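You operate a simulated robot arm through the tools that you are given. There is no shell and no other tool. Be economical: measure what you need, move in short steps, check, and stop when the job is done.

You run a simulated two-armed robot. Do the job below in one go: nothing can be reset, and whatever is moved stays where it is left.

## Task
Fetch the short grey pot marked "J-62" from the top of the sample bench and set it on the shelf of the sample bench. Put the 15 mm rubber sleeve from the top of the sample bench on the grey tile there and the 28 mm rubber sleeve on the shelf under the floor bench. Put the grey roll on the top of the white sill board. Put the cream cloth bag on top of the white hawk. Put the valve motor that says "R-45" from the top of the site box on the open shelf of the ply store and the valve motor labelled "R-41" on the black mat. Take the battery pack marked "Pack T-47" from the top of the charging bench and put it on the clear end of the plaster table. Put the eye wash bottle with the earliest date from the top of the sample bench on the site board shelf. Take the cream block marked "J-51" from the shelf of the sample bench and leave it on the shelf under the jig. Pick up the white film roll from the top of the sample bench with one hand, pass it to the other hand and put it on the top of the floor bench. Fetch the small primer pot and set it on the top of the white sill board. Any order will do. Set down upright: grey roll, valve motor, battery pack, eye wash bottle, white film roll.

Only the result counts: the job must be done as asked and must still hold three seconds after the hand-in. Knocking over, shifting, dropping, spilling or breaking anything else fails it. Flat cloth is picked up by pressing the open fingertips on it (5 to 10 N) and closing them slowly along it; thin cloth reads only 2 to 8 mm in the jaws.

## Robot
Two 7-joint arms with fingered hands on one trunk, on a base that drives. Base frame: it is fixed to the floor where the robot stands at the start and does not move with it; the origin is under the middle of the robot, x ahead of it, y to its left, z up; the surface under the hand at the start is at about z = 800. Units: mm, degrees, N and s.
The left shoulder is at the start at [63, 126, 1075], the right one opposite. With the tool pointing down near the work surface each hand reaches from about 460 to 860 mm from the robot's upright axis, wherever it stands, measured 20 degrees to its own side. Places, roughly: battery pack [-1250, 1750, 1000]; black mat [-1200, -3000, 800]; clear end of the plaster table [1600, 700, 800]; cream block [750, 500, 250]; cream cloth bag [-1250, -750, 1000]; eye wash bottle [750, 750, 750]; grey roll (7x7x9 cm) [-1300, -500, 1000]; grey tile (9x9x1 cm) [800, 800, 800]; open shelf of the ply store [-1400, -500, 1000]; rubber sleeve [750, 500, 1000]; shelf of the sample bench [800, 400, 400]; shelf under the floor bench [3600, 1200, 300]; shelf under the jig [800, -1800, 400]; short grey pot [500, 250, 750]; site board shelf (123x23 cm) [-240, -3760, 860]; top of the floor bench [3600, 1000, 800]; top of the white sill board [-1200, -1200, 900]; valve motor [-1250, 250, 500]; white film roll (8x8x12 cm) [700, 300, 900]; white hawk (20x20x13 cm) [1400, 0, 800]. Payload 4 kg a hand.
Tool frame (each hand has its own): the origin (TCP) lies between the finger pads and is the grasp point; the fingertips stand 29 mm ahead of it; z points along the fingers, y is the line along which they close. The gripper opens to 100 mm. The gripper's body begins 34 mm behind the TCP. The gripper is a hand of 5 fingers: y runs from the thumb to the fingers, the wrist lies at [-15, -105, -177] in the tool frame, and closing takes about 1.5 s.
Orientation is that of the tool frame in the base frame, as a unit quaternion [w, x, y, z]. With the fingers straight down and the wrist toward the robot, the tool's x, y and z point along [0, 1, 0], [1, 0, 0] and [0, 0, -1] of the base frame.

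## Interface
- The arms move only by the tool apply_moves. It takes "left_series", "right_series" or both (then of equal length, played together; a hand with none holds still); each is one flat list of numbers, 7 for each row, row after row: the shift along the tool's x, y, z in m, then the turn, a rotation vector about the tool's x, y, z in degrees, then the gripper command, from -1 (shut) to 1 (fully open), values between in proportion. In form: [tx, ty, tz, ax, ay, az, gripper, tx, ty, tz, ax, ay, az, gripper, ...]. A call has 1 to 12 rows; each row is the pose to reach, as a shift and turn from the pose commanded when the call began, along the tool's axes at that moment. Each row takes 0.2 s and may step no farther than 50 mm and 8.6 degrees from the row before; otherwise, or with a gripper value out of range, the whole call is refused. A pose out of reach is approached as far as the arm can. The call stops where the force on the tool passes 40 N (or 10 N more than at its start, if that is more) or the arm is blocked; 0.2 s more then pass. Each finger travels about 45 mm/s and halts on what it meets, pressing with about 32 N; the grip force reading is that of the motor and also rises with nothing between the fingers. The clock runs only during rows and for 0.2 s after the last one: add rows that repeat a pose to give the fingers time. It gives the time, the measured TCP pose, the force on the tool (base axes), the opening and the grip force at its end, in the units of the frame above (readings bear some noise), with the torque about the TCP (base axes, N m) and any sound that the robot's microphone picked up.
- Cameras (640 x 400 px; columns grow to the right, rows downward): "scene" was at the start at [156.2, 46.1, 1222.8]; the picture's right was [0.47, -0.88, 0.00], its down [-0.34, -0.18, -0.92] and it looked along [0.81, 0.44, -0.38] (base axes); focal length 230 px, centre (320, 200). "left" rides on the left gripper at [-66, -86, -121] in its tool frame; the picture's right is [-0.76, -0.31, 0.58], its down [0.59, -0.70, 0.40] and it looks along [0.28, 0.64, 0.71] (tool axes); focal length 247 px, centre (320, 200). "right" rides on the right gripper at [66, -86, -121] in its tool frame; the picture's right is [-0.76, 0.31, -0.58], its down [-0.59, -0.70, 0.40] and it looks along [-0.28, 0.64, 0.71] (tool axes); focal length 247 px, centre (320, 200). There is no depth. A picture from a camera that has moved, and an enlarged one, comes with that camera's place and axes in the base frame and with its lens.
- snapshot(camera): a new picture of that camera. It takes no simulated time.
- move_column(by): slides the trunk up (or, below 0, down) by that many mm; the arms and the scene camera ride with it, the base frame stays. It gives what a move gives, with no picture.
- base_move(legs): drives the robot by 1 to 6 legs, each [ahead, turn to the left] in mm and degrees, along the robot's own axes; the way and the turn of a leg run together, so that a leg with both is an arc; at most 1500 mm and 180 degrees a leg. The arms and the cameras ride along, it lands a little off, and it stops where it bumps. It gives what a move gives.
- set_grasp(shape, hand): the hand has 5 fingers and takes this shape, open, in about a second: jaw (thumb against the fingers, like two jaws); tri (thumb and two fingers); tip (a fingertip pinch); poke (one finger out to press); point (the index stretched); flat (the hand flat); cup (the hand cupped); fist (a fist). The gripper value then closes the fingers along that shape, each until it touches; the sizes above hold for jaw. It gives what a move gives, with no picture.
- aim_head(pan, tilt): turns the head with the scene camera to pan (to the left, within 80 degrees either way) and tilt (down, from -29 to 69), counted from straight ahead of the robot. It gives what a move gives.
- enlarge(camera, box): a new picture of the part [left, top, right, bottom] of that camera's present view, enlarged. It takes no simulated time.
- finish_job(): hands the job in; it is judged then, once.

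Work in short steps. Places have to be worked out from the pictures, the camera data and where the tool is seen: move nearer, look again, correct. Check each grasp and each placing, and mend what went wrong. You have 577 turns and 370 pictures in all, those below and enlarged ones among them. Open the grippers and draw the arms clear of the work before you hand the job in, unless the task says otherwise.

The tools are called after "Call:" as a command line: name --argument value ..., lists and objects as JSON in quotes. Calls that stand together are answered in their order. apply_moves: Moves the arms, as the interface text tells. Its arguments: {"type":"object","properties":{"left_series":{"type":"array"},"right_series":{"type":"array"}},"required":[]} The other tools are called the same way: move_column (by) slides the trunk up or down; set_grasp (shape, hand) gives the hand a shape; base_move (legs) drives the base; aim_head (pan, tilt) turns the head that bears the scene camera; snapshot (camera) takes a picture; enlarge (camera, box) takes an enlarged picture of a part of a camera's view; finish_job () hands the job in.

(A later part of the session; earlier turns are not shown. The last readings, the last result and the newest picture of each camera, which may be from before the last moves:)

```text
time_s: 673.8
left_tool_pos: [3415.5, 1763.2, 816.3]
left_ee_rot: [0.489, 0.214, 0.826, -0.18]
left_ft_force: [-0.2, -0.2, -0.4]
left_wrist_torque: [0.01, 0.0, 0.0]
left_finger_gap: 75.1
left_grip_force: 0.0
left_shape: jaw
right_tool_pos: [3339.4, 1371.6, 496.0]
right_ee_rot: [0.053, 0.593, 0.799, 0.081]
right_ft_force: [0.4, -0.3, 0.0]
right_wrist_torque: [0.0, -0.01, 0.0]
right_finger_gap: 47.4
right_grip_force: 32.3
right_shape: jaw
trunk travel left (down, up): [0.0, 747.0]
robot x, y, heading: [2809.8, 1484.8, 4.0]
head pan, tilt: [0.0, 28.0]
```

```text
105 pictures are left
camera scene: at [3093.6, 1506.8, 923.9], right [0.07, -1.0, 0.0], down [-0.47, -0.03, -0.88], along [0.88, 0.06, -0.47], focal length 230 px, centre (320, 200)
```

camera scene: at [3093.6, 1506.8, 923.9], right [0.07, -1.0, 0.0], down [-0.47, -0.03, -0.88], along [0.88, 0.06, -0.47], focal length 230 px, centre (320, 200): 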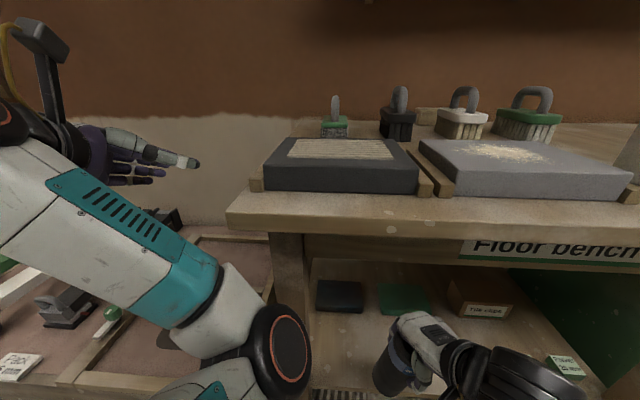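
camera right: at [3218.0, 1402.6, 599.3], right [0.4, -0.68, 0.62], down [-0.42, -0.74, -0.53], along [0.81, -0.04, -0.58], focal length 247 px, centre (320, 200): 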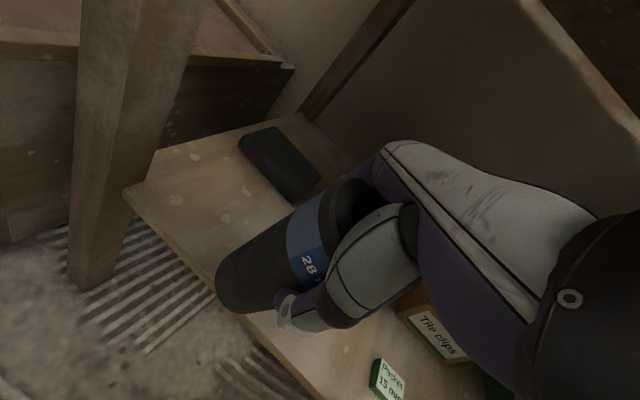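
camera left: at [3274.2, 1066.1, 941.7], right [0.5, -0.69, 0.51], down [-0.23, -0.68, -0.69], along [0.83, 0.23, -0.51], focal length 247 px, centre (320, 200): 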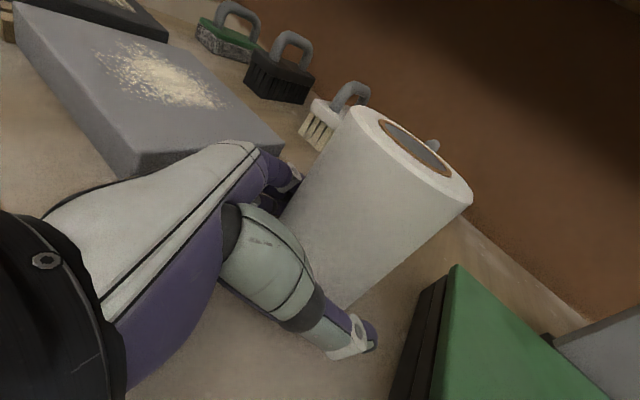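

Go 25 mm deeper for margin.

Call:
base_move --legs '[[28, 0]]'

Call:
apply_moves --right_series '[0, 0.0015, 0.007, 0, 0, 0, -1, 0, 0.0025, 0.012, 0, 0, 0, -1, 0, 0.003, 0.016, 0, 0, 0, -1]'

Call:
snapshot --camera "right"

```text
time_s: 674.6
left_tool_pos: [3442.8, 1765.7, 817.3]
left_ee_rot: [0.489, 0.215, 0.826, -0.179]
left_ft_force: [-0.2, -0.5, 0.9]
left_wrist_torque: [0.01, 0.0, 0.03]
left_finger_gap: 75.2
left_grip_force: 0.0
left_shape: jaw
right_tool_pos: [3366.7, 1373.8, 496.6]
right_ee_rot: [0.053, 0.593, 0.8, 0.081]
right_ft_force: [-0.6, -0.1, -0.5]
right_wrist_torque: [-0.01, 0.04, 0.03]
right_finger_gap: 47.4
right_grip_force: 32.6
right_shape: jaw
trunk travel left (down, up): [0.0, 747.0]
robot x, y, heading: [2839.8, 1488.5, 4.0]
head pan, tilt: [0.0, 28.0]
```

```text
time_s: 675.4
left_tool_pos: [3443.3, 1764.5, 818.6]
left_ee_rot: [0.489, 0.214, 0.827, -0.179]
left_ft_force: [0.5, 0.0, 0.1]
left_wrist_torque: [0.0, 0.02, -0.02]
left_finger_gap: 75.0
left_grip_force: 0.0
left_shape: jaw
right_tool_pos: [3373.6, 1373.9, 481.9]
right_ee_rot: [0.052, 0.593, 0.799, 0.081]
right_ft_force: [0.0, 0.1, 0.2]
right_wrist_torque: [0.02, 0.03, 0.01]
right_finger_gap: 47.1
right_grip_force: 32.0
right_shape: jaw
trunk travel left (down, up): [0.0, 747.0]
robot x, y, heading: [2841.0, 1486.9, 4.3]
head pan, tilt: [0.0, 28.0]
```

```text
104 pictures are left
camera right: at [3253.1, 1405.7, 584.5], right [0.4, -0.68, 0.62], down [-0.42, -0.74, -0.53], along [0.81, -0.04, -0.58], focal length 247 px, centre (320, 200)
```

right: 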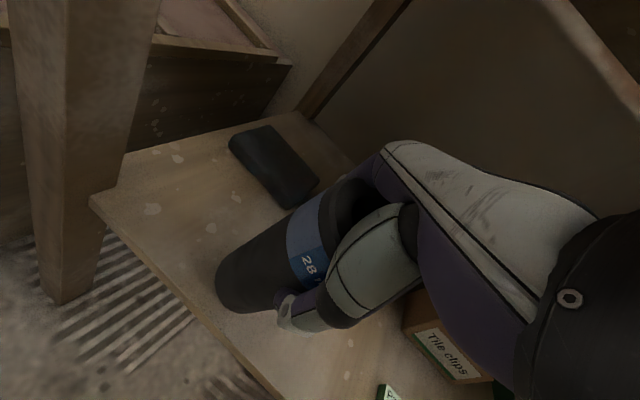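

Call:
apply_moves --right_series '[0, 0.0008, 0.004, 0, 0, 0, -1, 0, 0.0015, 0.007, 0, 0, 0, -1, 0, 0.002, 0.009, 0, 0, 0, -1]'

```text
time_s: 676.2
left_tool_pos: [3444.3, 1765.1, 819.8]
left_ee_rot: [0.49, 0.214, 0.826, -0.179]
left_ft_force: [0.6, 0.5, -0.2]
left_wrist_torque: [-0.02, 0.02, 0.0]
left_finger_gap: 75.3
left_grip_force: 0.1
left_shape: jaw
right_tool_pos: [3376.3, 1376.1, 472.0]
right_ee_rot: [0.053, 0.593, 0.799, 0.081]
right_ft_force: [-0.6, -0.2, -0.6]
right_wrist_torque: [0.0, 0.0, 0.0]
right_finger_gap: 47.2
right_grip_force: 31.2
right_shape: jaw
trunk travel left (down, up): [0.0, 747.0]
robot x, y, heading: [2843.5, 1486.1, 4.2]
head pan, tilt: [0.0, 28.0]
```

Call:
apply_moves --right_series '[0, 0.0008, 0.004, 0, 0, 0, -1, 0, 0.0015, 0.007, 0, 0, 0, -1]'

```text
time_s: 676.8
left_tool_pos: [3443.9, 1764.4, 817.9]
left_ee_rot: [0.489, 0.214, 0.826, -0.18]
left_ft_force: [0.4, 0.1, 0.0]
left_wrist_torque: [0.01, -0.05, 0.02]
left_finger_gap: 74.9
left_grip_force: 0.1
left_shape: jaw
right_tool_pos: [3379.2, 1377.0, 465.6]
right_ee_rot: [0.053, 0.593, 0.799, 0.081]
right_ft_force: [0.3, 0.3, 0.1]
right_wrist_torque: [-0.04, 0.03, -0.01]
right_finger_gap: 47.5
right_grip_force: 32.1
right_shape: jaw
trunk travel left (down, up): [0.0, 747.0]
robot x, y, heading: [2843.3, 1485.9, 3.9]
head pan, tilt: [0.0, 28.0]
```

Call:
apply_moves --right_series '[0, -0.001, 0.004, 0, 0, 0, -1, 0, -0.0015, 0.007, 0, 0, 0, -1, 0, -0.002, 0.009, 0, 0, 0, -1]'

Call:
snapshot --camera "right"

```text
time_s: 677.6
left_tool_pos: [3443.3, 1765.4, 817.5]
left_ee_rot: [0.489, 0.214, 0.826, -0.179]
left_ft_force: [0.4, 0.9, -0.7]
left_wrist_torque: [-0.01, 0.0, 0.02]
left_finger_gap: 75.1
left_grip_force: 0.1
left_shape: jaw
right_tool_pos: [3378.1, 1377.8, 455.0]
right_ee_rot: [0.052, 0.593, 0.8, 0.081]
right_ft_force: [0.5, -0.7, 0.0]
right_wrist_torque: [-0.03, -0.02, 0.03]
right_finger_gap: 47.5
right_grip_force: 31.7
right_shape: jaw
trunk travel left (down, up): [0.0, 747.0]
robot x, y, heading: [2838.8, 1490.2, 3.9]
head pan, tilt: [0.0, 28.0]
```

```text
103 pictures are left
camera right: at [3257.0, 1409.4, 559.1], right [0.4, -0.68, 0.62], down [-0.42, -0.74, -0.53], along [0.81, -0.04, -0.58], focal length 247 px, centre (320, 200)
```

right: 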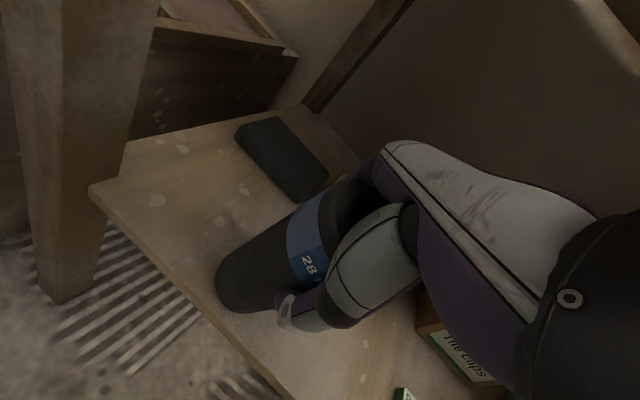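

There is enough headroom; rotate the sleeve back to vertical.

Call:
apply_moves --right_series '[0, 0, 0, 6, 0, 0, -1, 0, 0, 0, 12, 0, 0, -1]'

Call:
apply_moves --right_series '[0, 0, 0.004, 0, 0, 0, -1, 0, 0, 0.007, 0, 0, 0, -1]'

```text
time_s: 678.2
left_tool_pos: [3443.0, 1765.1, 816.9]
left_ee_rot: [0.489, 0.214, 0.826, -0.179]
left_ft_force: [0.2, -0.1, -0.5]
left_wrist_torque: [0.01, 0.03, 0.0]
left_finger_gap: 75.1
left_grip_force: 0.0
left_shape: jaw
right_tool_pos: [3378.7, 1377.8, 456.5]
right_ee_rot: [-0.011, 0.596, 0.803, -0.004]
right_ft_force: [-0.1, 0.0, -0.9]
right_wrist_torque: [0.02, 0.01, 0.01]
right_finger_gap: 47.4
right_grip_force: 32.5
right_shape: jaw
trunk travel left (down, up): [0.0, 747.0]
robot x, y, heading: [2839.0, 1488.1, 4.3]
head pan, tilt: [0.0, 28.0]
```

```text
time_s: 678.8
left_tool_pos: [3443.4, 1764.8, 818.7]
left_ee_rot: [0.489, 0.215, 0.826, -0.179]
left_ft_force: [-0.4, -0.3, -0.3]
left_wrist_torque: [0.03, -0.01, -0.02]
left_finger_gap: 74.9
left_grip_force: 0.1
left_shape: jaw
right_tool_pos: [3379.7, 1378.0, 450.0]
right_ee_rot: [-0.009, 0.595, 0.804, -0.002]
right_ft_force: [-0.9, 0.5, 7.8]
right_wrist_torque: [-0.12, 0.1, -0.05]
right_finger_gap: 47.3
right_grip_force: 32.1
right_shape: jaw
trunk travel left (down, up): [0.0, 747.0]
robot x, y, heading: [2843.3, 1487.2, 3.9]
head pan, tilt: [0.0, 28.0]
```

Contact. Open fully.

Call:
apply_moves --right_series '[0, 0, -0.001, 0, 0, 0, -0.4, 0, 0, -0.001, 0, 0, 0, 0.1, 0, 0, -0.001, 0, 0, 0, 0.6, 0, 0, -0.001, 0, 0, 0, 1, 0, 0, -0.001, 0, 0, 0, 1, 0, 0, -0.001, 0, 0, 0, 1, 0, 0, -0.001, 0, 0, 0, 1]'

Call:
snapshot --camera "right"

```text
time_s: 680.4
left_tool_pos: [3442.4, 1764.6, 818.0]
left_ee_rot: [0.489, 0.214, 0.826, -0.179]
left_ft_force: [-0.2, 0.0, 0.7]
left_wrist_torque: [-0.01, 0.02, 0.01]
left_finger_gap: 75.0
left_grip_force: 0.1
left_shape: jaw
right_tool_pos: [3379.2, 1377.3, 450.0]
right_ee_rot: [-0.01, 0.596, 0.803, -0.002]
right_ft_force: [0.4, 0.5, -0.1]
right_wrist_torque: [0.01, 0.04, 0.0]
right_finger_gap: 99.6
right_grip_force: 0.0
right_shape: jaw
trunk travel left (down, up): [0.0, 747.0]
robot x, y, heading: [2838.2, 1490.1, 3.9]
head pan, tilt: [0.0, 28.0]
```

```text
102 pictures are left
camera right: at [3279.6, 1415.1, 573.4], right [0.52, -0.64, 0.56], down [-0.51, -0.77, -0.39], along [0.68, -0.08, -0.73], focal length 247 px, centre (320, 200)
```

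right: 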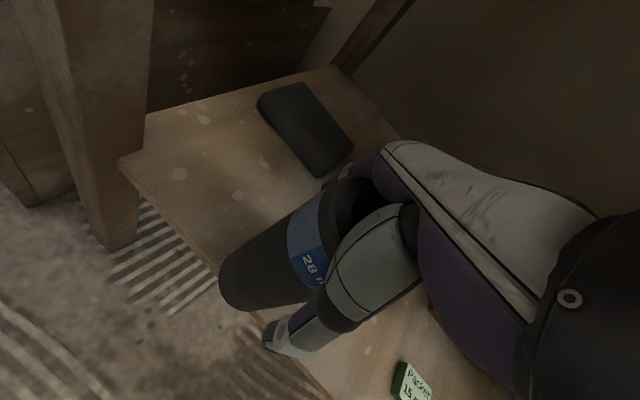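

Rise with a progressive tilt so the wrist stays below the apron.

Call:
apply_moves --right_series '[0, 0, -0.012, 0, 0, 0, 1, 0, -0.002, -0.024, -4, 0, 0, 1, 0, -0.004, -0.036, -8, 0, 0, 1]'

Call:
snapshot --camera "right"

```text
time_s: 681.2
left_tool_pos: [3443.0, 1765.5, 818.1]
left_ee_rot: [0.488, 0.214, 0.827, -0.179]
left_ft_force: [-0.3, 0.7, -0.3]
left_wrist_torque: [0.0, 0.0, 0.0]
left_finger_gap: 75.2
left_grip_force: 0.0
left_shape: jaw
right_tool_pos: [3376.8, 1375.5, 486.8]
right_ee_rot: [0.033, 0.595, 0.801, 0.052]
right_ft_force: [-0.2, -0.1, 0.7]
right_wrist_torque: [0.0, 0.0, -0.04]
right_finger_gap: 99.9
right_grip_force: 0.1
right_shape: jaw
trunk travel left (down, up): [0.0, 747.0]
robot x, y, heading: [2842.0, 1485.6, 3.8]
head pan, tilt: [0.0, 28.0]
```

```text
101 pictures are left
camera right: at [3262.7, 1408.7, 596.7], right [0.45, -0.66, 0.6], down [-0.45, -0.75, -0.49], along [0.77, -0.05, -0.63], focal length 247 px, centre (320, 200)
```

right: 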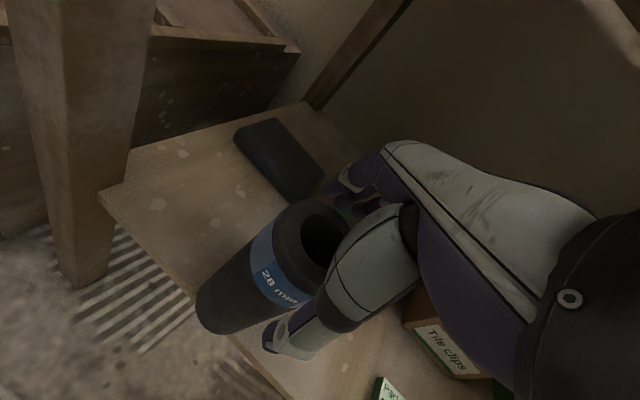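

Call:
apply_moves --right_series '[0, 0, -0.012, -3, 0, 0, 1, 0, 0, -0.024, -6, 0, 0, 1, 0, 0, -0.036, -10, 0, 0, 1]'

Call:
snapshot --camera "right"

```text
time_s: 682.0
left_tool_pos: [3445.1, 1764.6, 817.1]
left_ee_rot: [0.489, 0.214, 0.826, -0.179]
left_ft_force: [0.3, 0.7, 0.1]
left_wrist_torque: [0.0, -0.03, 0.0]
left_finger_gap: 75.1
left_grip_force: 0.0
left_shape: jaw
right_tool_pos: [3379.8, 1374.5, 519.6]
right_ee_rot: [0.083, 0.589, 0.794, 0.124]
right_ft_force: [1.1, -0.2, 0.2]
right_wrist_torque: [0.01, -0.01, 0.04]
right_finger_gap: 99.8
right_grip_force: 0.1
right_shape: jaw
right hand out of reach, approached as far as the arm can: row 3
trunk travel left (down, up): [0.0, 747.0]
robot x, y, heading: [2842.2, 1488.0, 4.1]
head pan, tilt: [0.0, 28.0]
```

```text
100 pictures are left
camera right: at [3249.2, 1401.7, 609.5], right [0.34, -0.7, 0.63], down [-0.36, -0.72, -0.6], along [0.87, -0.03, -0.5], focal length 247 px, centre (320, 200)
```

right: 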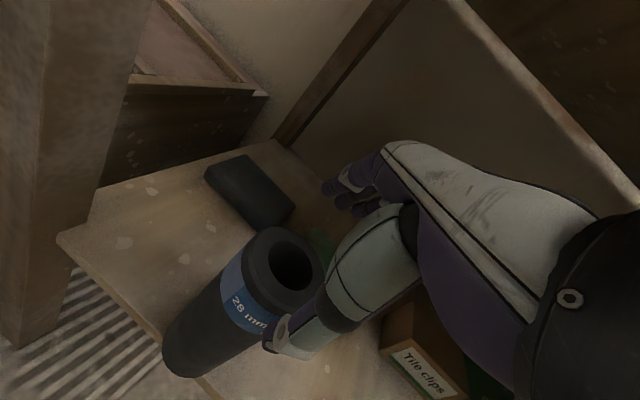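

Raise 20 more, then back the base out.

Call:
apply_moves --right_series '[0, 0.003, -0.01, 0, 0, 0, 1, 0, 0.006, -0.02, 0, 0, 0, 1]'

Call:
snapshot --camera "right"

```text
time_s: 682.6
left_tool_pos: [3443.4, 1765.7, 817.3]
left_ee_rot: [0.49, 0.214, 0.826, -0.179]
left_ft_force: [-0.1, -0.5, 0.3]
left_wrist_torque: [0.0, 0.01, -0.02]
left_finger_gap: 75.2
left_grip_force: 0.1
left_shape: jaw
right_tool_pos: [3389.0, 1375.0, 534.7]
right_ee_rot: [0.084, 0.59, 0.794, 0.122]
right_ft_force: [0.0, -0.2, 0.4]
right_wrist_torque: [0.02, 0.0, -0.01]
right_finger_gap: 99.8
right_grip_force: 0.1
right_shape: jaw
right hand out of reach, approached as far as the arm can: row 1, 2
trunk travel left (down, up): [0.0, 747.0]
robot x, y, heading: [2836.6, 1488.5, 3.8]
head pan, tilt: [0.0, 28.0]
```

```text
99 pictures are left
camera right: at [3258.2, 1403.4, 625.7], right [0.34, -0.7, 0.63], down [-0.36, -0.72, -0.59], along [0.87, -0.03, -0.5], focal length 247 px, centre (320, 200)
```

right: 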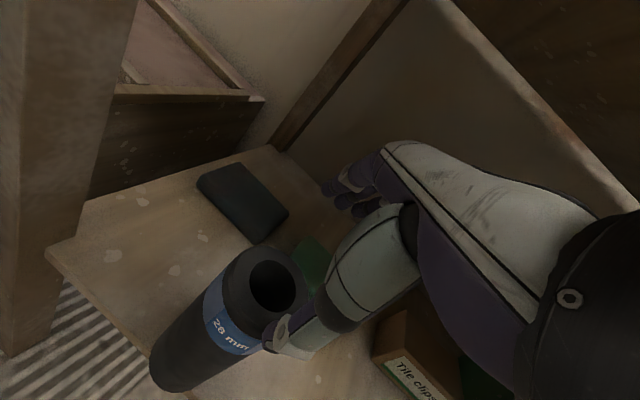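

Clear above the sleeve. Back out.

Call:
base_move --legs '[[-400, 0]]'

Call:
snapshot --camera "scene"

```text
time_s: 685.1
left_tool_pos: [3053.2, 1731.1, 817.8]
left_ee_rot: [0.488, 0.221, 0.824, -0.183]
left_ft_force: [-0.2, 0.3, -0.2]
left_wrist_torque: [0.03, -0.03, 0.0]
left_finger_gap: 75.1
left_grip_force: 0.1
left_shape: jaw
right_tool_pos: [2992.8, 1342.7, 534.9]
right_ee_rot: [0.085, 0.596, 0.789, 0.12]
right_ft_force: [-0.8, 0.3, -0.2]
right_wrist_torque: [0.01, -0.01, -0.03]
right_finger_gap: 99.8
right_grip_force: 0.0
right_shape: jaw
trunk travel left (down, up): [0.0, 747.0]
robot x, y, heading: [2443.4, 1459.8, 3.5]
head pan, tilt: [0.0, 28.0]
```

```text
98 pictures are left
camera scene: at [2727.4, 1479.7, 923.8], right [0.05, -1.0, 0.0], down [-0.47, -0.03, -0.88], along [0.88, 0.05, -0.47], focal length 230 px, centre (320, 200)
```

scene: 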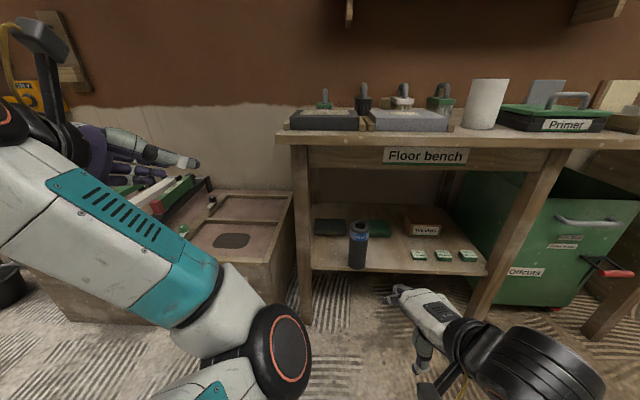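

The sleeve stands on the shelf. Raise the trunk and restore the left hand to fingers-down.

Call:
move_column --by 400

Call:
apply_moves --left_series '[0, 0, -0.01, 0, 7.8, 0, 0.6, 0, 0, -0.02, 0, 15.6, 0, 0.6, 0, 0, -0.03, 0, 23.4, 0, 0.6, 0, 0, -0.04, 0, 31.2, 0, 0.6, 0, 0, -0.05, 0, 39, 0, 0.6, 0, 0, -0.06, 0, 46.8, 0, 0.6, 0, 0, -0.07, 0, 54.6, 0, 0.6, 0, 0, -0.08, 0, 62.4, 0, 0.6, 0, 0, -0.09, 0, 70, 0, 0.6]' --right_series '[0, 0, -0.01, 2, 0, 0, 0.6, 0, 0, -0.02, 4, 0, 0, 0.6, 0, 0, -0.03, 6, 0, 0, 0.6, 0, 0, -0.04, 8, 0, 0, 0.6, 0, 0, -0.05, 10, 0, 0, 0.6, 0, 0, -0.06, 12, 0, 0, 0.6, 0, 0, -0.07, 14, 0, 0, 0.6, 0, 0, -0.08, 16, 0, 0, 0.6, 0, 0, -0.09, 17, 0, 0, 0.6]'

```text
time_s: 688.9
left_tool_pos: [3053.7, 1732.0, 1217.3]
left_ee_rot: [0.488, 0.22, 0.825, -0.183]
left_ft_force: [-0.2, -0.1, -0.6]
left_wrist_torque: [0.0, 0.02, 0.0]
left_finger_gap: 74.9
left_grip_force: 0.1
left_shape: jaw
right_tool_pos: [2991.8, 1341.4, 934.2]
right_ee_rot: [0.083, 0.596, 0.789, 0.122]
right_ft_force: [0.3, -0.1, 0.5]
right_wrist_torque: [-0.02, 0.01, -0.01]
right_finger_gap: 99.9
right_grip_force: 0.0
right_shape: jaw
trunk travel left (down, up): [-400.0, 347.0]
robot x, y, heading: [2445.3, 1462.7, 2.9]
head pan, tilt: [0.0, 28.0]
```

```text
time_s: 690.9
left_tool_pos: [2989.5, 1778.5, 1259.4]
left_ee_rot: [-0.075, 0.286, 0.955, -0.023]
left_ft_force: [-0.2, 0.3, 0.1]
left_wrist_torque: [0.02, 0.0, 0.0]
left_finger_gap: 80.1
left_grip_force: 0.1
left_shape: jaw
right_tool_pos: [2965.8, 1336.1, 1020.8]
right_ee_rot: [-0.006, 0.602, 0.799, 0.004]
right_ft_force: [0.2, 0.6, 0.2]
right_wrist_torque: [-0.04, 0.01, 0.02]
right_finger_gap: 80.3
right_grip_force: 0.1
right_shape: jaw
trunk travel left (down, up): [-400.0, 347.0]
robot x, y, heading: [2447.9, 1464.5, 3.0]
head pan, tilt: [0.0, 28.0]
```

Drive back to the sample bench front.

Call:
base_move --legs '[[0, -100], [0, -91], [1500, 0], [0, 8], [1270, 0], [0, 90]]'

Call:
base_move --legs '[[1000, 0], [0, 90]]'

Call:
aim_head --pan 5 --tilt 35

Call:
snapshot --camera "scene"

```text
time_s: 716.9
left_tool_pos: [18.2, 945.0, 1259.1]
left_ee_rot: [-0.068, 0.882, 0.464, 0.036]
left_ft_force: [0.3, 0.1, -1.0]
left_wrist_torque: [-0.01, 0.0, -0.02]
left_finger_gap: 79.6
left_grip_force: 0.0
left_shape: jaw
right_tool_pos: [-423.3, 977.2, 1020.5]
right_ee_rot: [0.0, 0.992, 0.129, 0.006]
right_ft_force: [0.7, 0.6, -0.1]
right_wrist_torque: [-0.01, -0.04, -0.01]
right_finger_gap: 80.2
right_grip_force: 0.1
right_shape: jaw
trunk travel left (down, up): [-400.0, 347.0]
robot x, y, heading: [-284.6, 1498.3, -88.1]
head pan, tilt: [0.0, 28.0]
```

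```text
time_s: 726.1
left_tool_pos: [298.6, 774.5, 1259.8]
left_ee_rot: [-0.074, 0.294, 0.953, -0.022]
left_ft_force: [0.2, -0.1, 0.1]
left_wrist_torque: [0.01, -0.01, 0.0]
left_finger_gap: 79.7
left_grip_force: 0.0
left_shape: jaw
right_tool_pos: [268.1, 333.6, 1020.7]
right_ee_rot: [-0.005, 0.608, 0.794, 0.004]
right_ft_force: [0.5, 0.2, -0.5]
right_wrist_torque: [0.02, -0.01, 0.01]
right_finger_gap: 80.5
right_grip_force: 0.1
right_shape: jaw
trunk travel left (down, up): [-400.0, 347.0]
robot x, y, heading: [-247.0, 467.1, 2.3]
head pan, tilt: [0.0, 28.0]
```

```text
time_s: 726.8
left_tool_pos: [297.6, 776.2, 1259.6]
left_ee_rot: [-0.074, 0.294, 0.953, -0.023]
left_ft_force: [0.5, 0.6, 0.5]
left_wrist_torque: [0.0, 0.03, 0.01]
left_finger_gap: 79.6
left_grip_force: 0.0
left_shape: jaw
right_tool_pos: [268.5, 332.1, 1020.2]
right_ee_rot: [-0.004, 0.608, 0.794, 0.004]
right_ft_force: [-0.6, 0.2, -0.5]
right_wrist_torque: [0.01, 0.0, -0.01]
right_finger_gap: 80.5
right_grip_force: 0.2
right_shape: jaw
trunk travel left (down, up): [-400.0, 347.0]
robot x, y, heading: [-250.2, 468.0, 2.1]
head pan, tilt: [5.0, 35.0]
```

```text
97 pictures are left
camera scene: at [-119.3, 482.4, 1330.8], right [0.12, -0.99, 0.0], down [-0.57, -0.07, -0.82], along [0.81, 0.1, -0.57], focal length 230 px, centre (320, 200)
```

scene: 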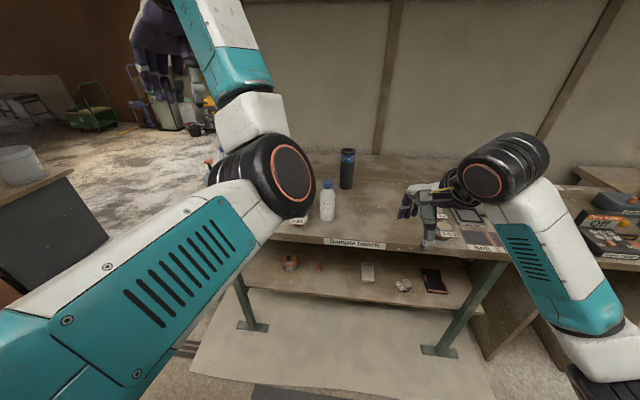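

Move to reach the MAY bottle with the right hand.

Call:
apply_moves --right_series '[0, 0, -0.04, 0, 0, 0, 0.8, 0, 0, -0.08, 0, 0, 0, 0.9, 0, 0, -0.12, 0, 0, 0, 1]'

Call:
base_move --legs '[[0, 88], [180, 0], [0, -90], [270, 0]]'

Call:
snapshot --camera "right"

Call:
snapshot --camera "scene"

```text
time_s: 727.6
left_tool_pos: [297.4, 774.5, 1260.0]
left_ee_rot: [-0.073, 0.294, 0.953, -0.022]
left_ft_force: [-0.9, 1.1, 0.0]
left_wrist_torque: [0.02, 0.01, 0.0]
left_finger_gap: 79.5
left_grip_force: 0.2
left_shape: jaw
right_tool_pos: [266.6, 332.6, 1142.9]
right_ee_rot: [-0.005, 0.609, 0.794, 0.004]
right_ft_force: [0.2, -0.1, 0.3]
right_wrist_torque: [0.0, -0.04, 0.01]
right_finger_gap: 100.0
right_grip_force: 0.1
right_shape: jaw
trunk travel left (down, up): [-400.0, 347.0]
robot x, y, heading: [-250.0, 469.8, 2.2]
head pan, tilt: [5.0, 35.0]
```

```text
time_s: 738.4
left_tool_pos: [597.9, 910.5, 1258.6]
left_ee_rot: [-0.074, 0.328, 0.941, -0.02]
left_ft_force: [0.3, 0.6, 0.1]
left_wrist_torque: [-0.01, 0.0, -0.01]
left_finger_gap: 79.7
left_grip_force: 0.1
left_shape: jaw
right_tool_pos: [537.1, 471.2, 1142.3]
right_ee_rot: [-0.004, 0.637, 0.771, 0.004]
right_ft_force: [-0.8, -0.4, -0.1]
right_wrist_torque: [0.02, -0.01, -0.01]
right_finger_gap: 100.0
right_grip_force: 0.0
right_shape: jaw
trunk travel left (down, up): [-400.0, 347.0]
robot x, y, heading: [29.3, 644.3, -1.8]
head pan, tilt: [5.0, 35.0]
```

```text
96 pictures are left
camera right: at [440.1, 518.0, 1263.4], right [0.45, -0.69, 0.57], down [-0.58, -0.71, -0.41], along [0.68, -0.15, -0.72], focal length 247 px, centre (320, 200)
```

right: 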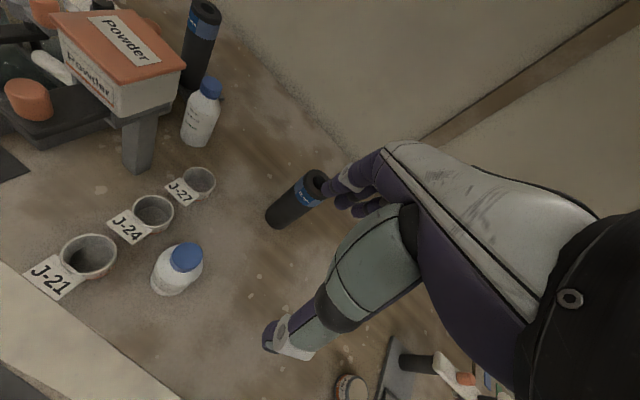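

```text
95 pictures are left
camera scene: at [160.9, 647.9, 1330.6], right [0.05, -1.0, 0.0], down [-0.57, -0.03, -0.82], along [0.82, 0.04, -0.57], focal length 230 px, centre (320, 200)
```

scene: 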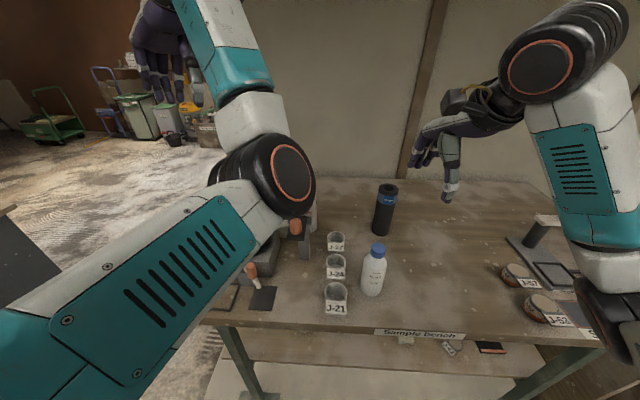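

Bottle cap at ≈(751,714). Move above it with yaw 40°.

Call:
apply_moves --right_series '[0.025, 0.032, 0, 0, 0, -3.6, 1, 0.05, 0.064, 0, 0, 0, -7.2, 1, 0.074, 0.096, 0, 0, 0, -10.9, 1, 0.099, 0.127, 0, 0, 0, -14.5, 1, 0.124, 0.159, 0, 0, 0, -18.1, 1, 0.149, 0.191, 0, 0, 0, -21.8, 1, 0.173, 0.223, 0, 0, 0, -25.4, 1, 0.198, 0.255, 0, 0, 0, -29, 1]'

Call:
snapshot --camera "right"

```text
time_s: 740.2
left_tool_pos: [596.4, 912.3, 1258.7]
left_ee_rot: [-0.073, 0.327, 0.942, -0.021]
left_ft_force: [-1.0, -0.3, -0.6]
left_wrist_torque: [-0.04, -0.01, 0.01]
left_finger_gap: 79.7
left_grip_force: 0.1
left_shape: jaw
right_tool_pos: [746.7, 715.1, 1142.9]
right_ee_rot: [-0.002, 0.421, 0.907, 0.005]
right_ft_force: [-0.4, -0.2, -1.4]
right_wrist_torque: [-0.02, 0.02, 0.01]
right_finger_gap: 99.6
right_grip_force: 0.0
right_shape: jaw
trunk travel left (down, up): [-400.0, 347.0]
robot x, y, heading: [30.7, 644.2, -1.8]
head pan, tilt: [5.0, 35.0]
```

```text
94 pictures are left
camera right: at [638.5, 709.6, 1264.2], right [0.72, -0.39, 0.57], down [-0.16, -0.9, -0.41], along [0.67, 0.2, -0.71], focal length 247 px, centre (320, 200)
```

right: 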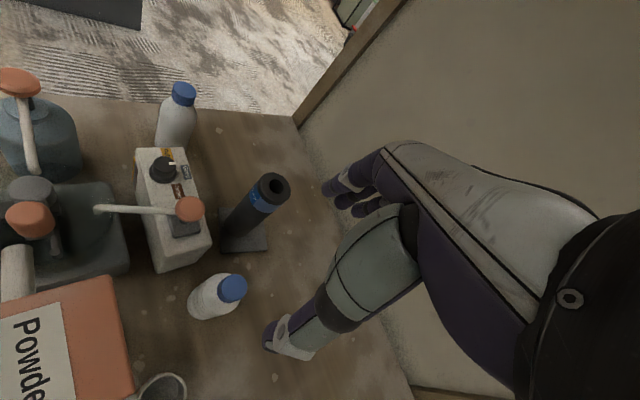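

Aligned. Descend to 912 and close.

Call:
apply_moves --right_series '[0, 0, 0.045, 0, 0, 0, 1, 0, 0, 0.09, 0, 0, 0, 1, 0, 0, 0.135, 0, 0, 0, 1, 0, 0, 0.175, 0, 0, 0, 1, 0, 0, 0.21, 0, 0, 0, 1, 0, 0, 0.229, 0, 0, 0, 1]'

Call:
snapshot --camera "right"

```text
time_s: 741.6
left_tool_pos: [596.8, 909.9, 1260.0]
left_ee_rot: [-0.075, 0.328, 0.942, -0.021]
left_ft_force: [-0.3, 0.4, -0.3]
left_wrist_torque: [-0.02, 0.04, 0.0]
left_finger_gap: 79.9
left_grip_force: 0.1
left_shape: jaw
right_tool_pos: [751.7, 719.4, 937.6]
right_ee_rot: [0.001, 0.425, 0.905, 0.017]
right_ft_force: [-1.9, -2.8, 10.4]
right_wrist_torque: [0.16, 1.11, 0.27]
right_finger_gap: 100.1
right_grip_force: 0.1
right_shape: jaw
trunk travel left (down, up): [-400.0, 347.0]
robot x, y, heading: [28.7, 642.1, -2.2]
head pan, tilt: [5.0, 35.0]
stopped in row 6 (right hand): the force on the tool passed its limit at 54 N (the readings are from after the stop); the commanded pose is now the measured one
```

```text
93 pictures are left
camera right: at [642.5, 711.7, 1056.7], right [0.71, -0.4, 0.58], down [-0.16, -0.89, -0.43], along [0.69, 0.21, -0.69], focal length 247 px, centre (320, 200)
```

right: 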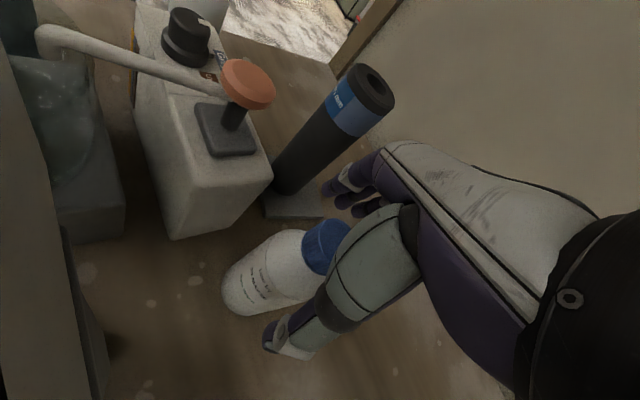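

Palm likely met the cap. Rise 12 mm and check.

Call:
apply_moves --right_series '[0, 0, -0.006, 0, 0, 0, 1, 0, 0, -0.012, 0, 0, 0, 1]'

Call:
snapshot --camera "right"

Call:
snapshot --camera "scene"

```text
time_s: 742.2
left_tool_pos: [597.0, 909.4, 1259.3]
left_ee_rot: [-0.074, 0.328, 0.941, -0.021]
left_ft_force: [-0.2, -0.5, -0.9]
left_wrist_torque: [0.01, -0.01, -0.01]
left_finger_gap: 79.5
left_grip_force: 0.2
left_shape: jaw
right_tool_pos: [752.9, 717.4, 946.6]
right_ee_rot: [0.002, 0.425, 0.905, 0.014]
right_ft_force: [0.6, -0.3, 0.3]
right_wrist_torque: [0.05, 0.04, 0.01]
right_finger_gap: 100.2
right_grip_force: 0.1
right_shape: jaw
trunk travel left (down, up): [-400.0, 347.0]
robot x, y, heading: [27.3, 640.3, -2.1]
head pan, tilt: [5.0, 35.0]
```

```text
92 pictures are left
camera right: at [642.5, 711.6, 1065.7], right [0.71, -0.4, 0.58], down [-0.16, -0.89, -0.42], along [0.68, 0.21, -0.7], focal length 247 px, centre (320, 200)
```

right: 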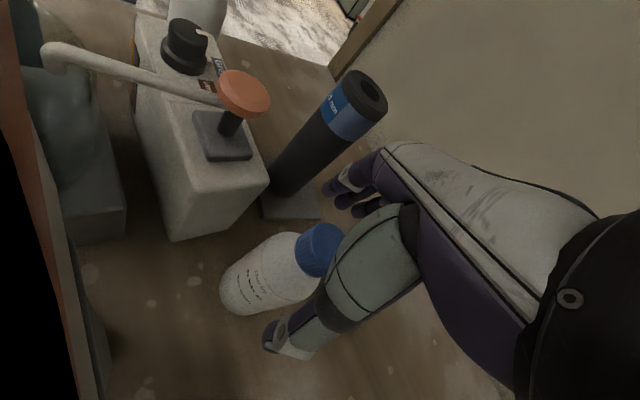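

```text
91 pictures are left
camera scene: at [160.1, 648.0, 1330.7], right [0.05, -1.0, 0.0], down [-0.57, -0.03, -0.82], along [0.82, 0.04, -0.57], focal length 230 px, centre (320, 200)
```

scene: 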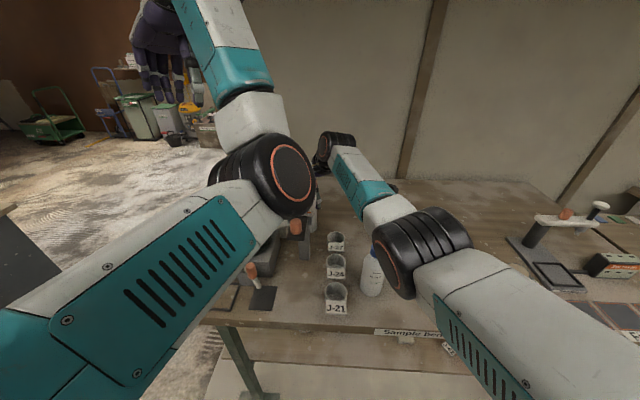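

The camera bracket may have touched the powder box. Rise to 1142 and compare with the earlier view.

Call:
apply_moves --right_series '[0, 0, -0.045, 0, 0, 0, 1, 0, 0, -0.09, 0, 0, 0, 1, 0, 0, -0.135, 0, 0, 0, 1, 0, 0, -0.18, 0, 0, 0, 1, 0, 0, -0.196, 0, 0, 0, 1]'

Call:
snapshot --camera "right"

```text
time_s: 743.4
left_tool_pos: [596.5, 910.2, 1259.5]
left_ee_rot: [-0.074, 0.328, 0.942, -0.02]
left_ft_force: [-0.1, -0.6, -0.4]
left_wrist_torque: [-0.04, 0.0, -0.01]
left_finger_gap: 79.6
left_grip_force: 0.1
left_shape: jaw
right_tool_pos: [747.3, 709.6, 1144.6]
right_ee_rot: [0.001, 0.425, 0.905, 0.015]
right_ft_force: [-0.9, -0.5, 0.1]
right_wrist_torque: [-0.01, 0.04, 0.01]
right_finger_gap: 99.8
right_grip_force: 0.1
right_shape: jaw
trunk travel left (down, up): [-400.0, 347.0]
robot x, y, heading: [25.8, 639.8, -1.7]
head pan, tilt: [5.0, 35.0]
```

```text
90 pictures are left
camera right: at [639.1, 703.6, 1263.5], right [0.71, -0.4, 0.58], down [-0.16, -0.89, -0.42], along [0.68, 0.21, -0.7], focal length 247 px, centre (320, 200)
```

right: 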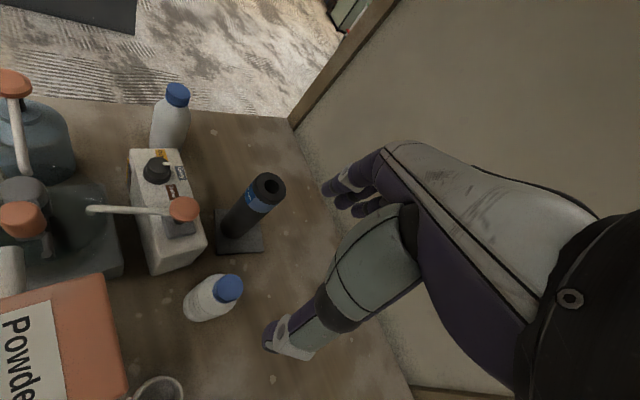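

Contact point was the camera over the powder box (nothing moved). Use yaw ≈82° so the wrist stays on the free −y side.

Call:
apply_moves --right_series '[0, 0, 0, 0, -0.3, -7, 0.9, 0, 0, 0, 0, -0.6, -14, 0.8, 0, 0, 0, 0, -0.9, -21, 0.7, 0, 0, 0, 0, -1.2, -28, 0.6, 0, 0, 0, 0, -1.4, -35, 0.6, 0.003, 0.003, 0, 0, -1.6, -42, 0.6]'

Call:
snapshot --camera "right"

Call:
snapshot --camera "scene"

```text
time_s: 744.8
left_tool_pos: [596.7, 910.4, 1258.9]
left_ee_rot: [-0.074, 0.329, 0.941, -0.021]
left_ft_force: [0.4, -0.8, -0.6]
left_wrist_torque: [0.03, -0.02, -0.02]
left_finger_gap: 79.7
left_grip_force: 0.0
left_shape: jaw
right_tool_pos: [704.8, 697.8, 1130.5]
right_ee_rot: [0.02, 0.072, 0.997, 0.007]
right_ft_force: [0.2, -0.7, -0.2]
right_wrist_torque: [-0.03, 0.0, 0.0]
right_finger_gap: 80.3
right_grip_force: 0.0
right_shape: jaw
right hand out of reach, approached as far as the arm can: row 2, 3, 4, 5, 6
trunk travel left (down, up): [-400.0, 347.0]
robot x, y, heading: [27.2, 641.6, -1.7]
head pan, tilt: [5.0, 35.0]
```

```text
89 pictures are left
camera right: at [622.6, 620.6, 1246.0], right [0.77, 0.19, 0.61], down [0.5, -0.77, -0.39], along [0.4, 0.6, -0.69], focal length 247 px, centre (320, 200)
```

right: 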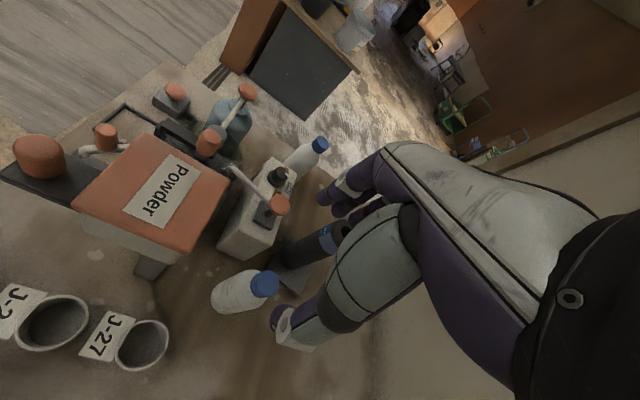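

```text
88 pictures are left
camera scene: at [160.1, 648.1, 1330.7], right [0.05, -1.0, 0.0], down [-0.57, -0.03, -0.82], along [0.82, 0.04, -0.57], focal length 230 px, centre (320, 200)
```

scene: 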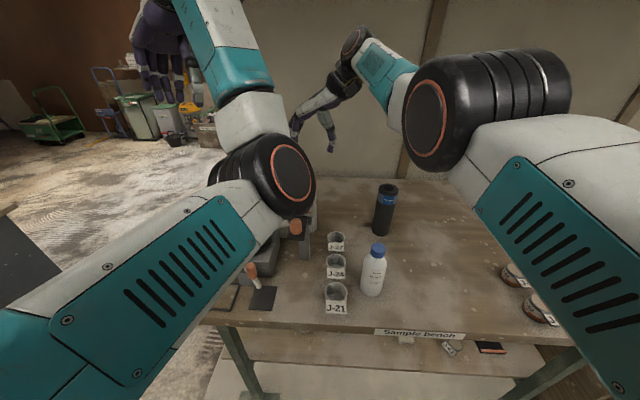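

Out of reach at this yaw. Turn the base 20° left and go 40 mm ahead to bring the right shoulder forward.

Call:
base_move --legs '[[0, 20], [40, 0]]'

```text
time_s: 746.7
left_tool_pos: [507.4, 1092.4, 1261.9]
left_ee_rot: [-0.067, 0.164, 0.984, -0.031]
left_ft_force: [-0.6, -0.1, 0.5]
left_wrist_torque: [0.04, -0.08, 0.02]
left_finger_gap: 79.8
left_grip_force: 0.0
left_shape: jaw
right_tool_pos: [678.0, 930.0, 1132.1]
right_ee_rot: [0.019, -0.097, 0.995, 0.011]
right_ft_force: [-0.8, -0.6, 0.9]
right_wrist_torque: [0.0, -0.03, -0.05]
right_finger_gap: 80.2
right_grip_force: 0.0
right_shape: jaw
trunk travel left (down, up): [-400.0, 347.0]
robot x, y, heading: [59.1, 654.2, 17.4]
head pan, tilt: [5.0, 35.0]
```

Call:
apply_moves --right_series '[-0.005, -0.037, 0, 0.2, 0.4, 3.2, 0.6, -0.009, -0.074, 0, 0.3, 0.8, 6.3, 0.6, -0.014, -0.111, 0, 0.5, 1.2, 9.5, 0.6, -0.019, -0.149, 0, 0.7, 1.5, 12.6, 0.6, -0.023, -0.186, 0, 0.8, 1.9, 15.8, 0.6, -0.028, -0.223, 0, 1.0, 2.3, 19, 0.6]'

Call:
snapshot --camera "right"

Call:
snapshot --camera "scene"

```text
time_s: 748.1
left_tool_pos: [510.7, 1093.4, 1259.6]
left_ee_rot: [-0.07, 0.164, 0.983, -0.032]
left_ft_force: [-0.4, 0.0, 0.2]
left_wrist_torque: [-0.01, 0.0, 0.01]
left_finger_gap: 79.7
left_grip_force: 0.0
left_shape: jaw
right_tool_pos: [792.8, 719.5, 1135.4]
right_ee_rot: [-0.006, 0.068, 0.998, 0.003]
right_ft_force: [-0.1, -0.1, 0.0]
right_wrist_torque: [0.04, 0.0, 0.0]
right_finger_gap: 80.3
right_grip_force: 0.0
right_shape: jaw
right hand out of reach, approached as far as the arm can: row 1, 2, 3, 4, 5, 6
trunk travel left (down, up): [-400.0, 347.0]
robot x, y, heading: [60.7, 656.3, 17.5]
head pan, tilt: [5.0, 35.0]
```

```text
87 pictures are left
camera right: at [718.1, 643.5, 1255.4], right [0.8, 0.2, 0.57], down [0.48, -0.77, -0.41], along [0.36, 0.6, -0.71], focal length 247 px, centre (320, 200)
```

right: 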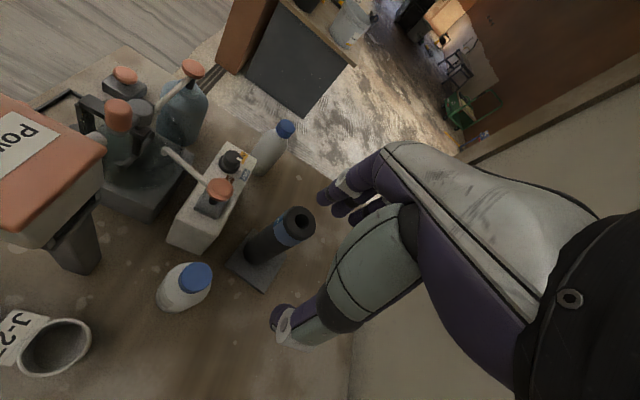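

```text
86 pictures are left
camera scene: at [186.0, 702.6, 1330.8], right [0.38, -0.92, 0.0], down [-0.53, -0.22, -0.82], along [0.76, 0.31, -0.57], focal length 230 px, centre (320, 200)
```

scene: 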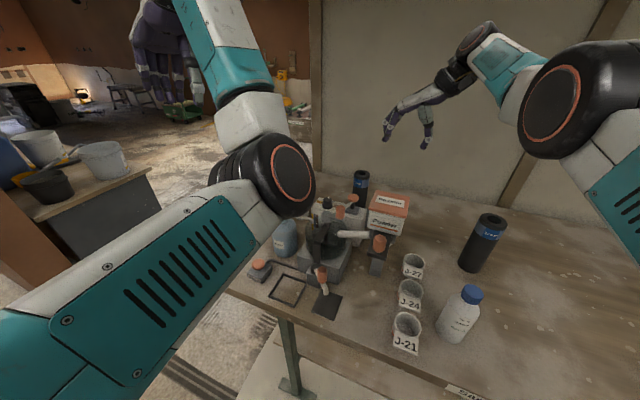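

Now within reach. Shift over the bottle and descend to 960.

Call:
apply_moves --right_series '[0.022, -0.005, 0, 0, 0, 0, 0.6, 0.043, -0.01, 0.03, 0, 0, 0, 0.6, 0.043, -0.01, 0.075, 0, 0, 0, 0.6, 0.043, -0.01, 0.12, 0, 0, 0, 0.6, 0.043, -0.01, 0.16, 0, 0, 0, 0.6, 0.043, -0.01, 0.175, 0, 0, 0, 0.6]'

Call:
snapshot --camera "right"

```text
time_s: 749.5
left_tool_pos: [510.8, 1094.2, 1260.3]
left_ee_rot: [-0.069, 0.164, 0.984, -0.032]
left_ft_force: [1.0, -0.5, 0.0]
left_wrist_torque: [0.0, 0.02, -0.03]
left_finger_gap: 79.9
left_grip_force: 0.0
left_shape: jaw
right_tool_pos: [794.9, 731.6, 950.8]
right_ee_rot: [-0.005, 0.068, 0.998, 0.003]
right_ft_force: [-0.4, -1.0, -0.3]
right_wrist_torque: [0.01, -0.01, 0.01]
right_finger_gap: 80.3
right_grip_force: 0.1
right_shape: jaw
right hand out of reach, approached as far as the arm can: row 1, 2, 3, 4, 5, 6
trunk travel left (down, up): [-400.0, 347.0]
robot x, y, heading: [60.7, 656.3, 17.6]
head pan, tilt: [5.0, 35.0]
```

```text
85 pictures are left
camera right: at [720.4, 654.9, 1071.4], right [0.8, 0.2, 0.57], down [0.48, -0.77, -0.41], along [0.36, 0.6, -0.71], focal length 247 px, centre (320, 200)
```

right: 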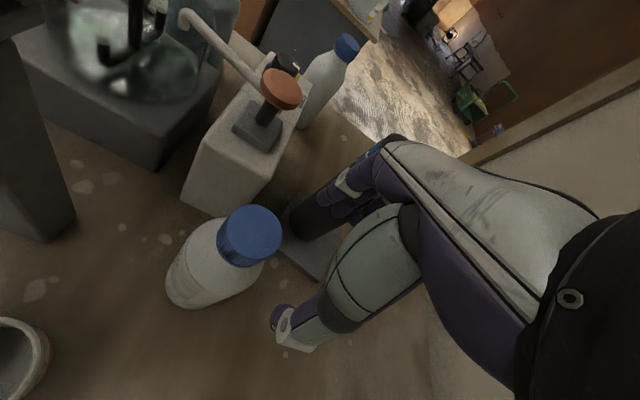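

Stuck at an inner limit. Raise, reduce yaw to ~72°, and try again.

Call:
apply_moves --right_series '[0, 0, -0.04, 0, 0, 0, 0.6, 0, 0, -0.08, 0, 0, 0, 0.6, 0, 0, -0.12, 0, 0, 5, 0.6, 0, 0, -0.14, 0, 0, 10, 0.6]'

Call:
base_move --legs '[[-40, -7]]'

Call:
snapshot --camera "right"

```text
time_s: 750.5
left_tool_pos: [510.9, 1094.5, 1259.8]
left_ee_rot: [-0.07, 0.163, 0.984, -0.033]
left_ft_force: [0.3, 0.7, 0.0]
left_wrist_torque: [0.01, 0.0, -0.04]
left_finger_gap: 79.8
left_grip_force: 0.2
left_shape: jaw
right_tool_pos: [814.1, 734.5, 1092.4]
right_ee_rot: [-0.006, 0.155, 0.988, 0.002]
right_ft_force: [0.1, -1.2, 0.9]
right_wrist_torque: [0.01, 0.02, 0.0]
right_finger_gap: 80.3
right_grip_force: 0.1
right_shape: jaw
right hand out of reach, approached as far as the arm can: row 2, 3, 4
trunk travel left (down, up): [-400.0, 347.0]
robot x, y, heading: [62.8, 653.8, 17.6]
head pan, tilt: [5.0, 35.0]
```

```text
time_s: 751.5
left_tool_pos: [518.3, 1027.5, 1259.9]
left_ee_rot: [-0.07, 0.223, 0.972, -0.028]
left_ft_force: [-1.0, -1.0, 0.1]
left_wrist_torque: [0.04, -0.03, 0.0]
left_finger_gap: 79.7
left_grip_force: 0.1
left_shape: jaw
right_tool_pos: [777.4, 633.0, 1093.5]
right_ee_rot: [-0.003, 0.213, 0.977, 0.003]
right_ft_force: [-0.2, -0.3, -0.2]
right_wrist_torque: [0.02, -0.02, 0.03]
right_finger_gap: 80.2
right_grip_force: 0.1
right_shape: jaw
trunk travel left (down, up): [-400.0, 347.0]
robot x, y, heading: [21.9, 645.3, 10.5]
head pan, tilt: [5.0, 35.0]
```

```text
84 pictures are left
camera right: at [683.0, 582.2, 1214.6], right [0.82, -0.04, 0.57], down [0.24, -0.88, -0.41], along [0.52, 0.47, -0.71], focal length 247 px, centre (320, 200)
```

right: 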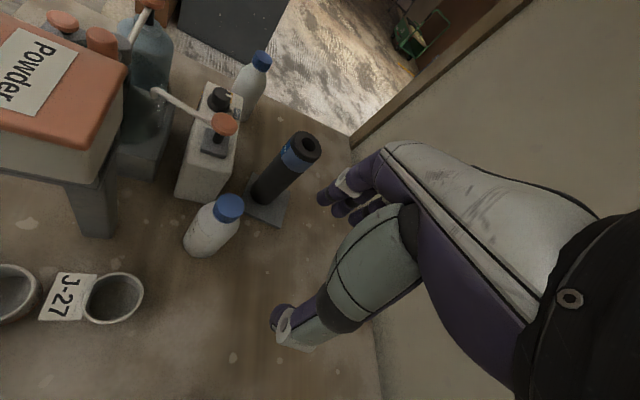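

Call:
apply_moves --right_series '[0.02, 0.021, 0, 0, 0, -2, 0.6, 0.04, 0.042, 0, 0, 0, -4, 0.6, 0.06, 0.063, 0, 0, 0, -5, 0.6]'

Call:
snapshot --camera "right"

```text
time_s: 752.3
left_tool_pos: [519.4, 1026.8, 1260.0]
left_ee_rot: [-0.072, 0.223, 0.972, -0.029]
left_ft_force: [-0.9, -0.5, -0.6]
left_wrist_torque: [-0.03, -0.01, 0.0]
left_finger_gap: 80.1
left_grip_force: 0.0
left_shape: jaw
right_tool_pos: [753.2, 717.3, 1096.3]
right_ee_rot: [-0.006, 0.17, 0.985, 0.001]
right_ft_force: [-0.2, -0.1, -0.2]
right_wrist_torque: [0.0, -0.02, 0.0]
right_finger_gap: 80.2
right_grip_force: 0.1
right_shape: jaw
right hand out of reach, approached as far as the arm can: row 3
trunk travel left (down, up): [-400.0, 347.0]
robot x, y, heading: [19.9, 644.4, 10.4]
head pan, tilt: [5.0, 35.0]
```

```text
83 pictures are left
camera right: at [664.6, 659.1, 1217.0], right [0.82, 0.03, 0.57], down [0.31, -0.86, -0.41], along [0.48, 0.51, -0.71], focal length 247 px, centre (320, 200)
```

right: 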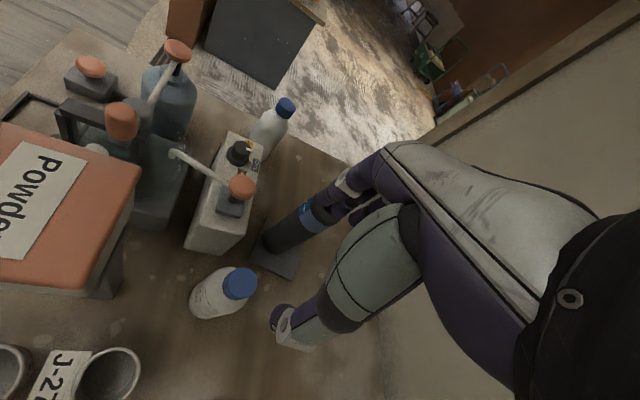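

Shift slightly, add a bit more yaw, and descend carefully to 950.

Call:
apply_moves --right_series '[0.004, -0.004, 0.03, 0, 0, -3, 0.6, 0.005, -0.005, 0.065, 0, 0, -6, 0.6, 0.005, -0.005, 0.1, 0, 0, -6, 0.6, 0.005, -0.005, 0.135, 0, 0, -6, 0.6]'

Call:
snapshot --camera "right"

```text
time_s: 753.3
left_tool_pos: [519.9, 1027.0, 1259.1]
left_ee_rot: [-0.071, 0.223, 0.972, -0.027]
left_ft_force: [-0.5, 1.2, 0.7]
left_wrist_torque: [-0.02, 0.02, -0.02]
left_finger_gap: 79.7
left_grip_force: 0.1
left_shape: jaw
right_tool_pos: [745.9, 712.5, 961.1]
right_ee_rot: [-0.005, 0.119, 0.993, 0.003]
right_ft_force: [0.0, -0.2, -0.4]
right_wrist_torque: [-0.02, -0.02, 0.01]
right_finger_gap: 80.2
right_grip_force: 0.0
right_shape: jaw
right hand out of reach, approached as far as the arm can: row 1
trunk travel left (down, up): [-400.0, 347.0]
robot x, y, heading: [24.9, 645.1, 10.6]
head pan, tilt: [5.0, 35.0]
```

```text
82 pictures are left
camera right: at [662.9, 644.8, 1081.3], right [0.81, 0.12, 0.57], down [0.4, -0.82, -0.41], along [0.42, 0.56, -0.71], focal length 247 px, centre (320, 200)
```

right: 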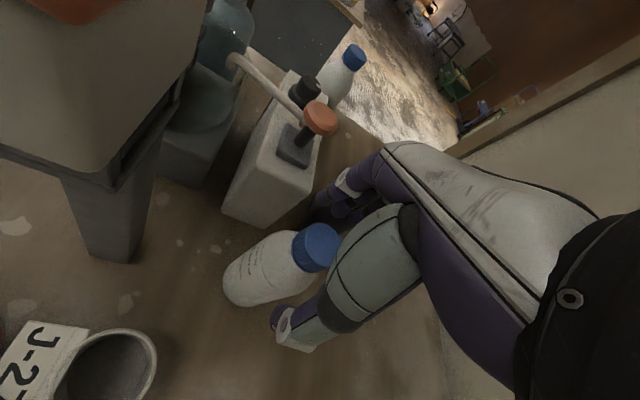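

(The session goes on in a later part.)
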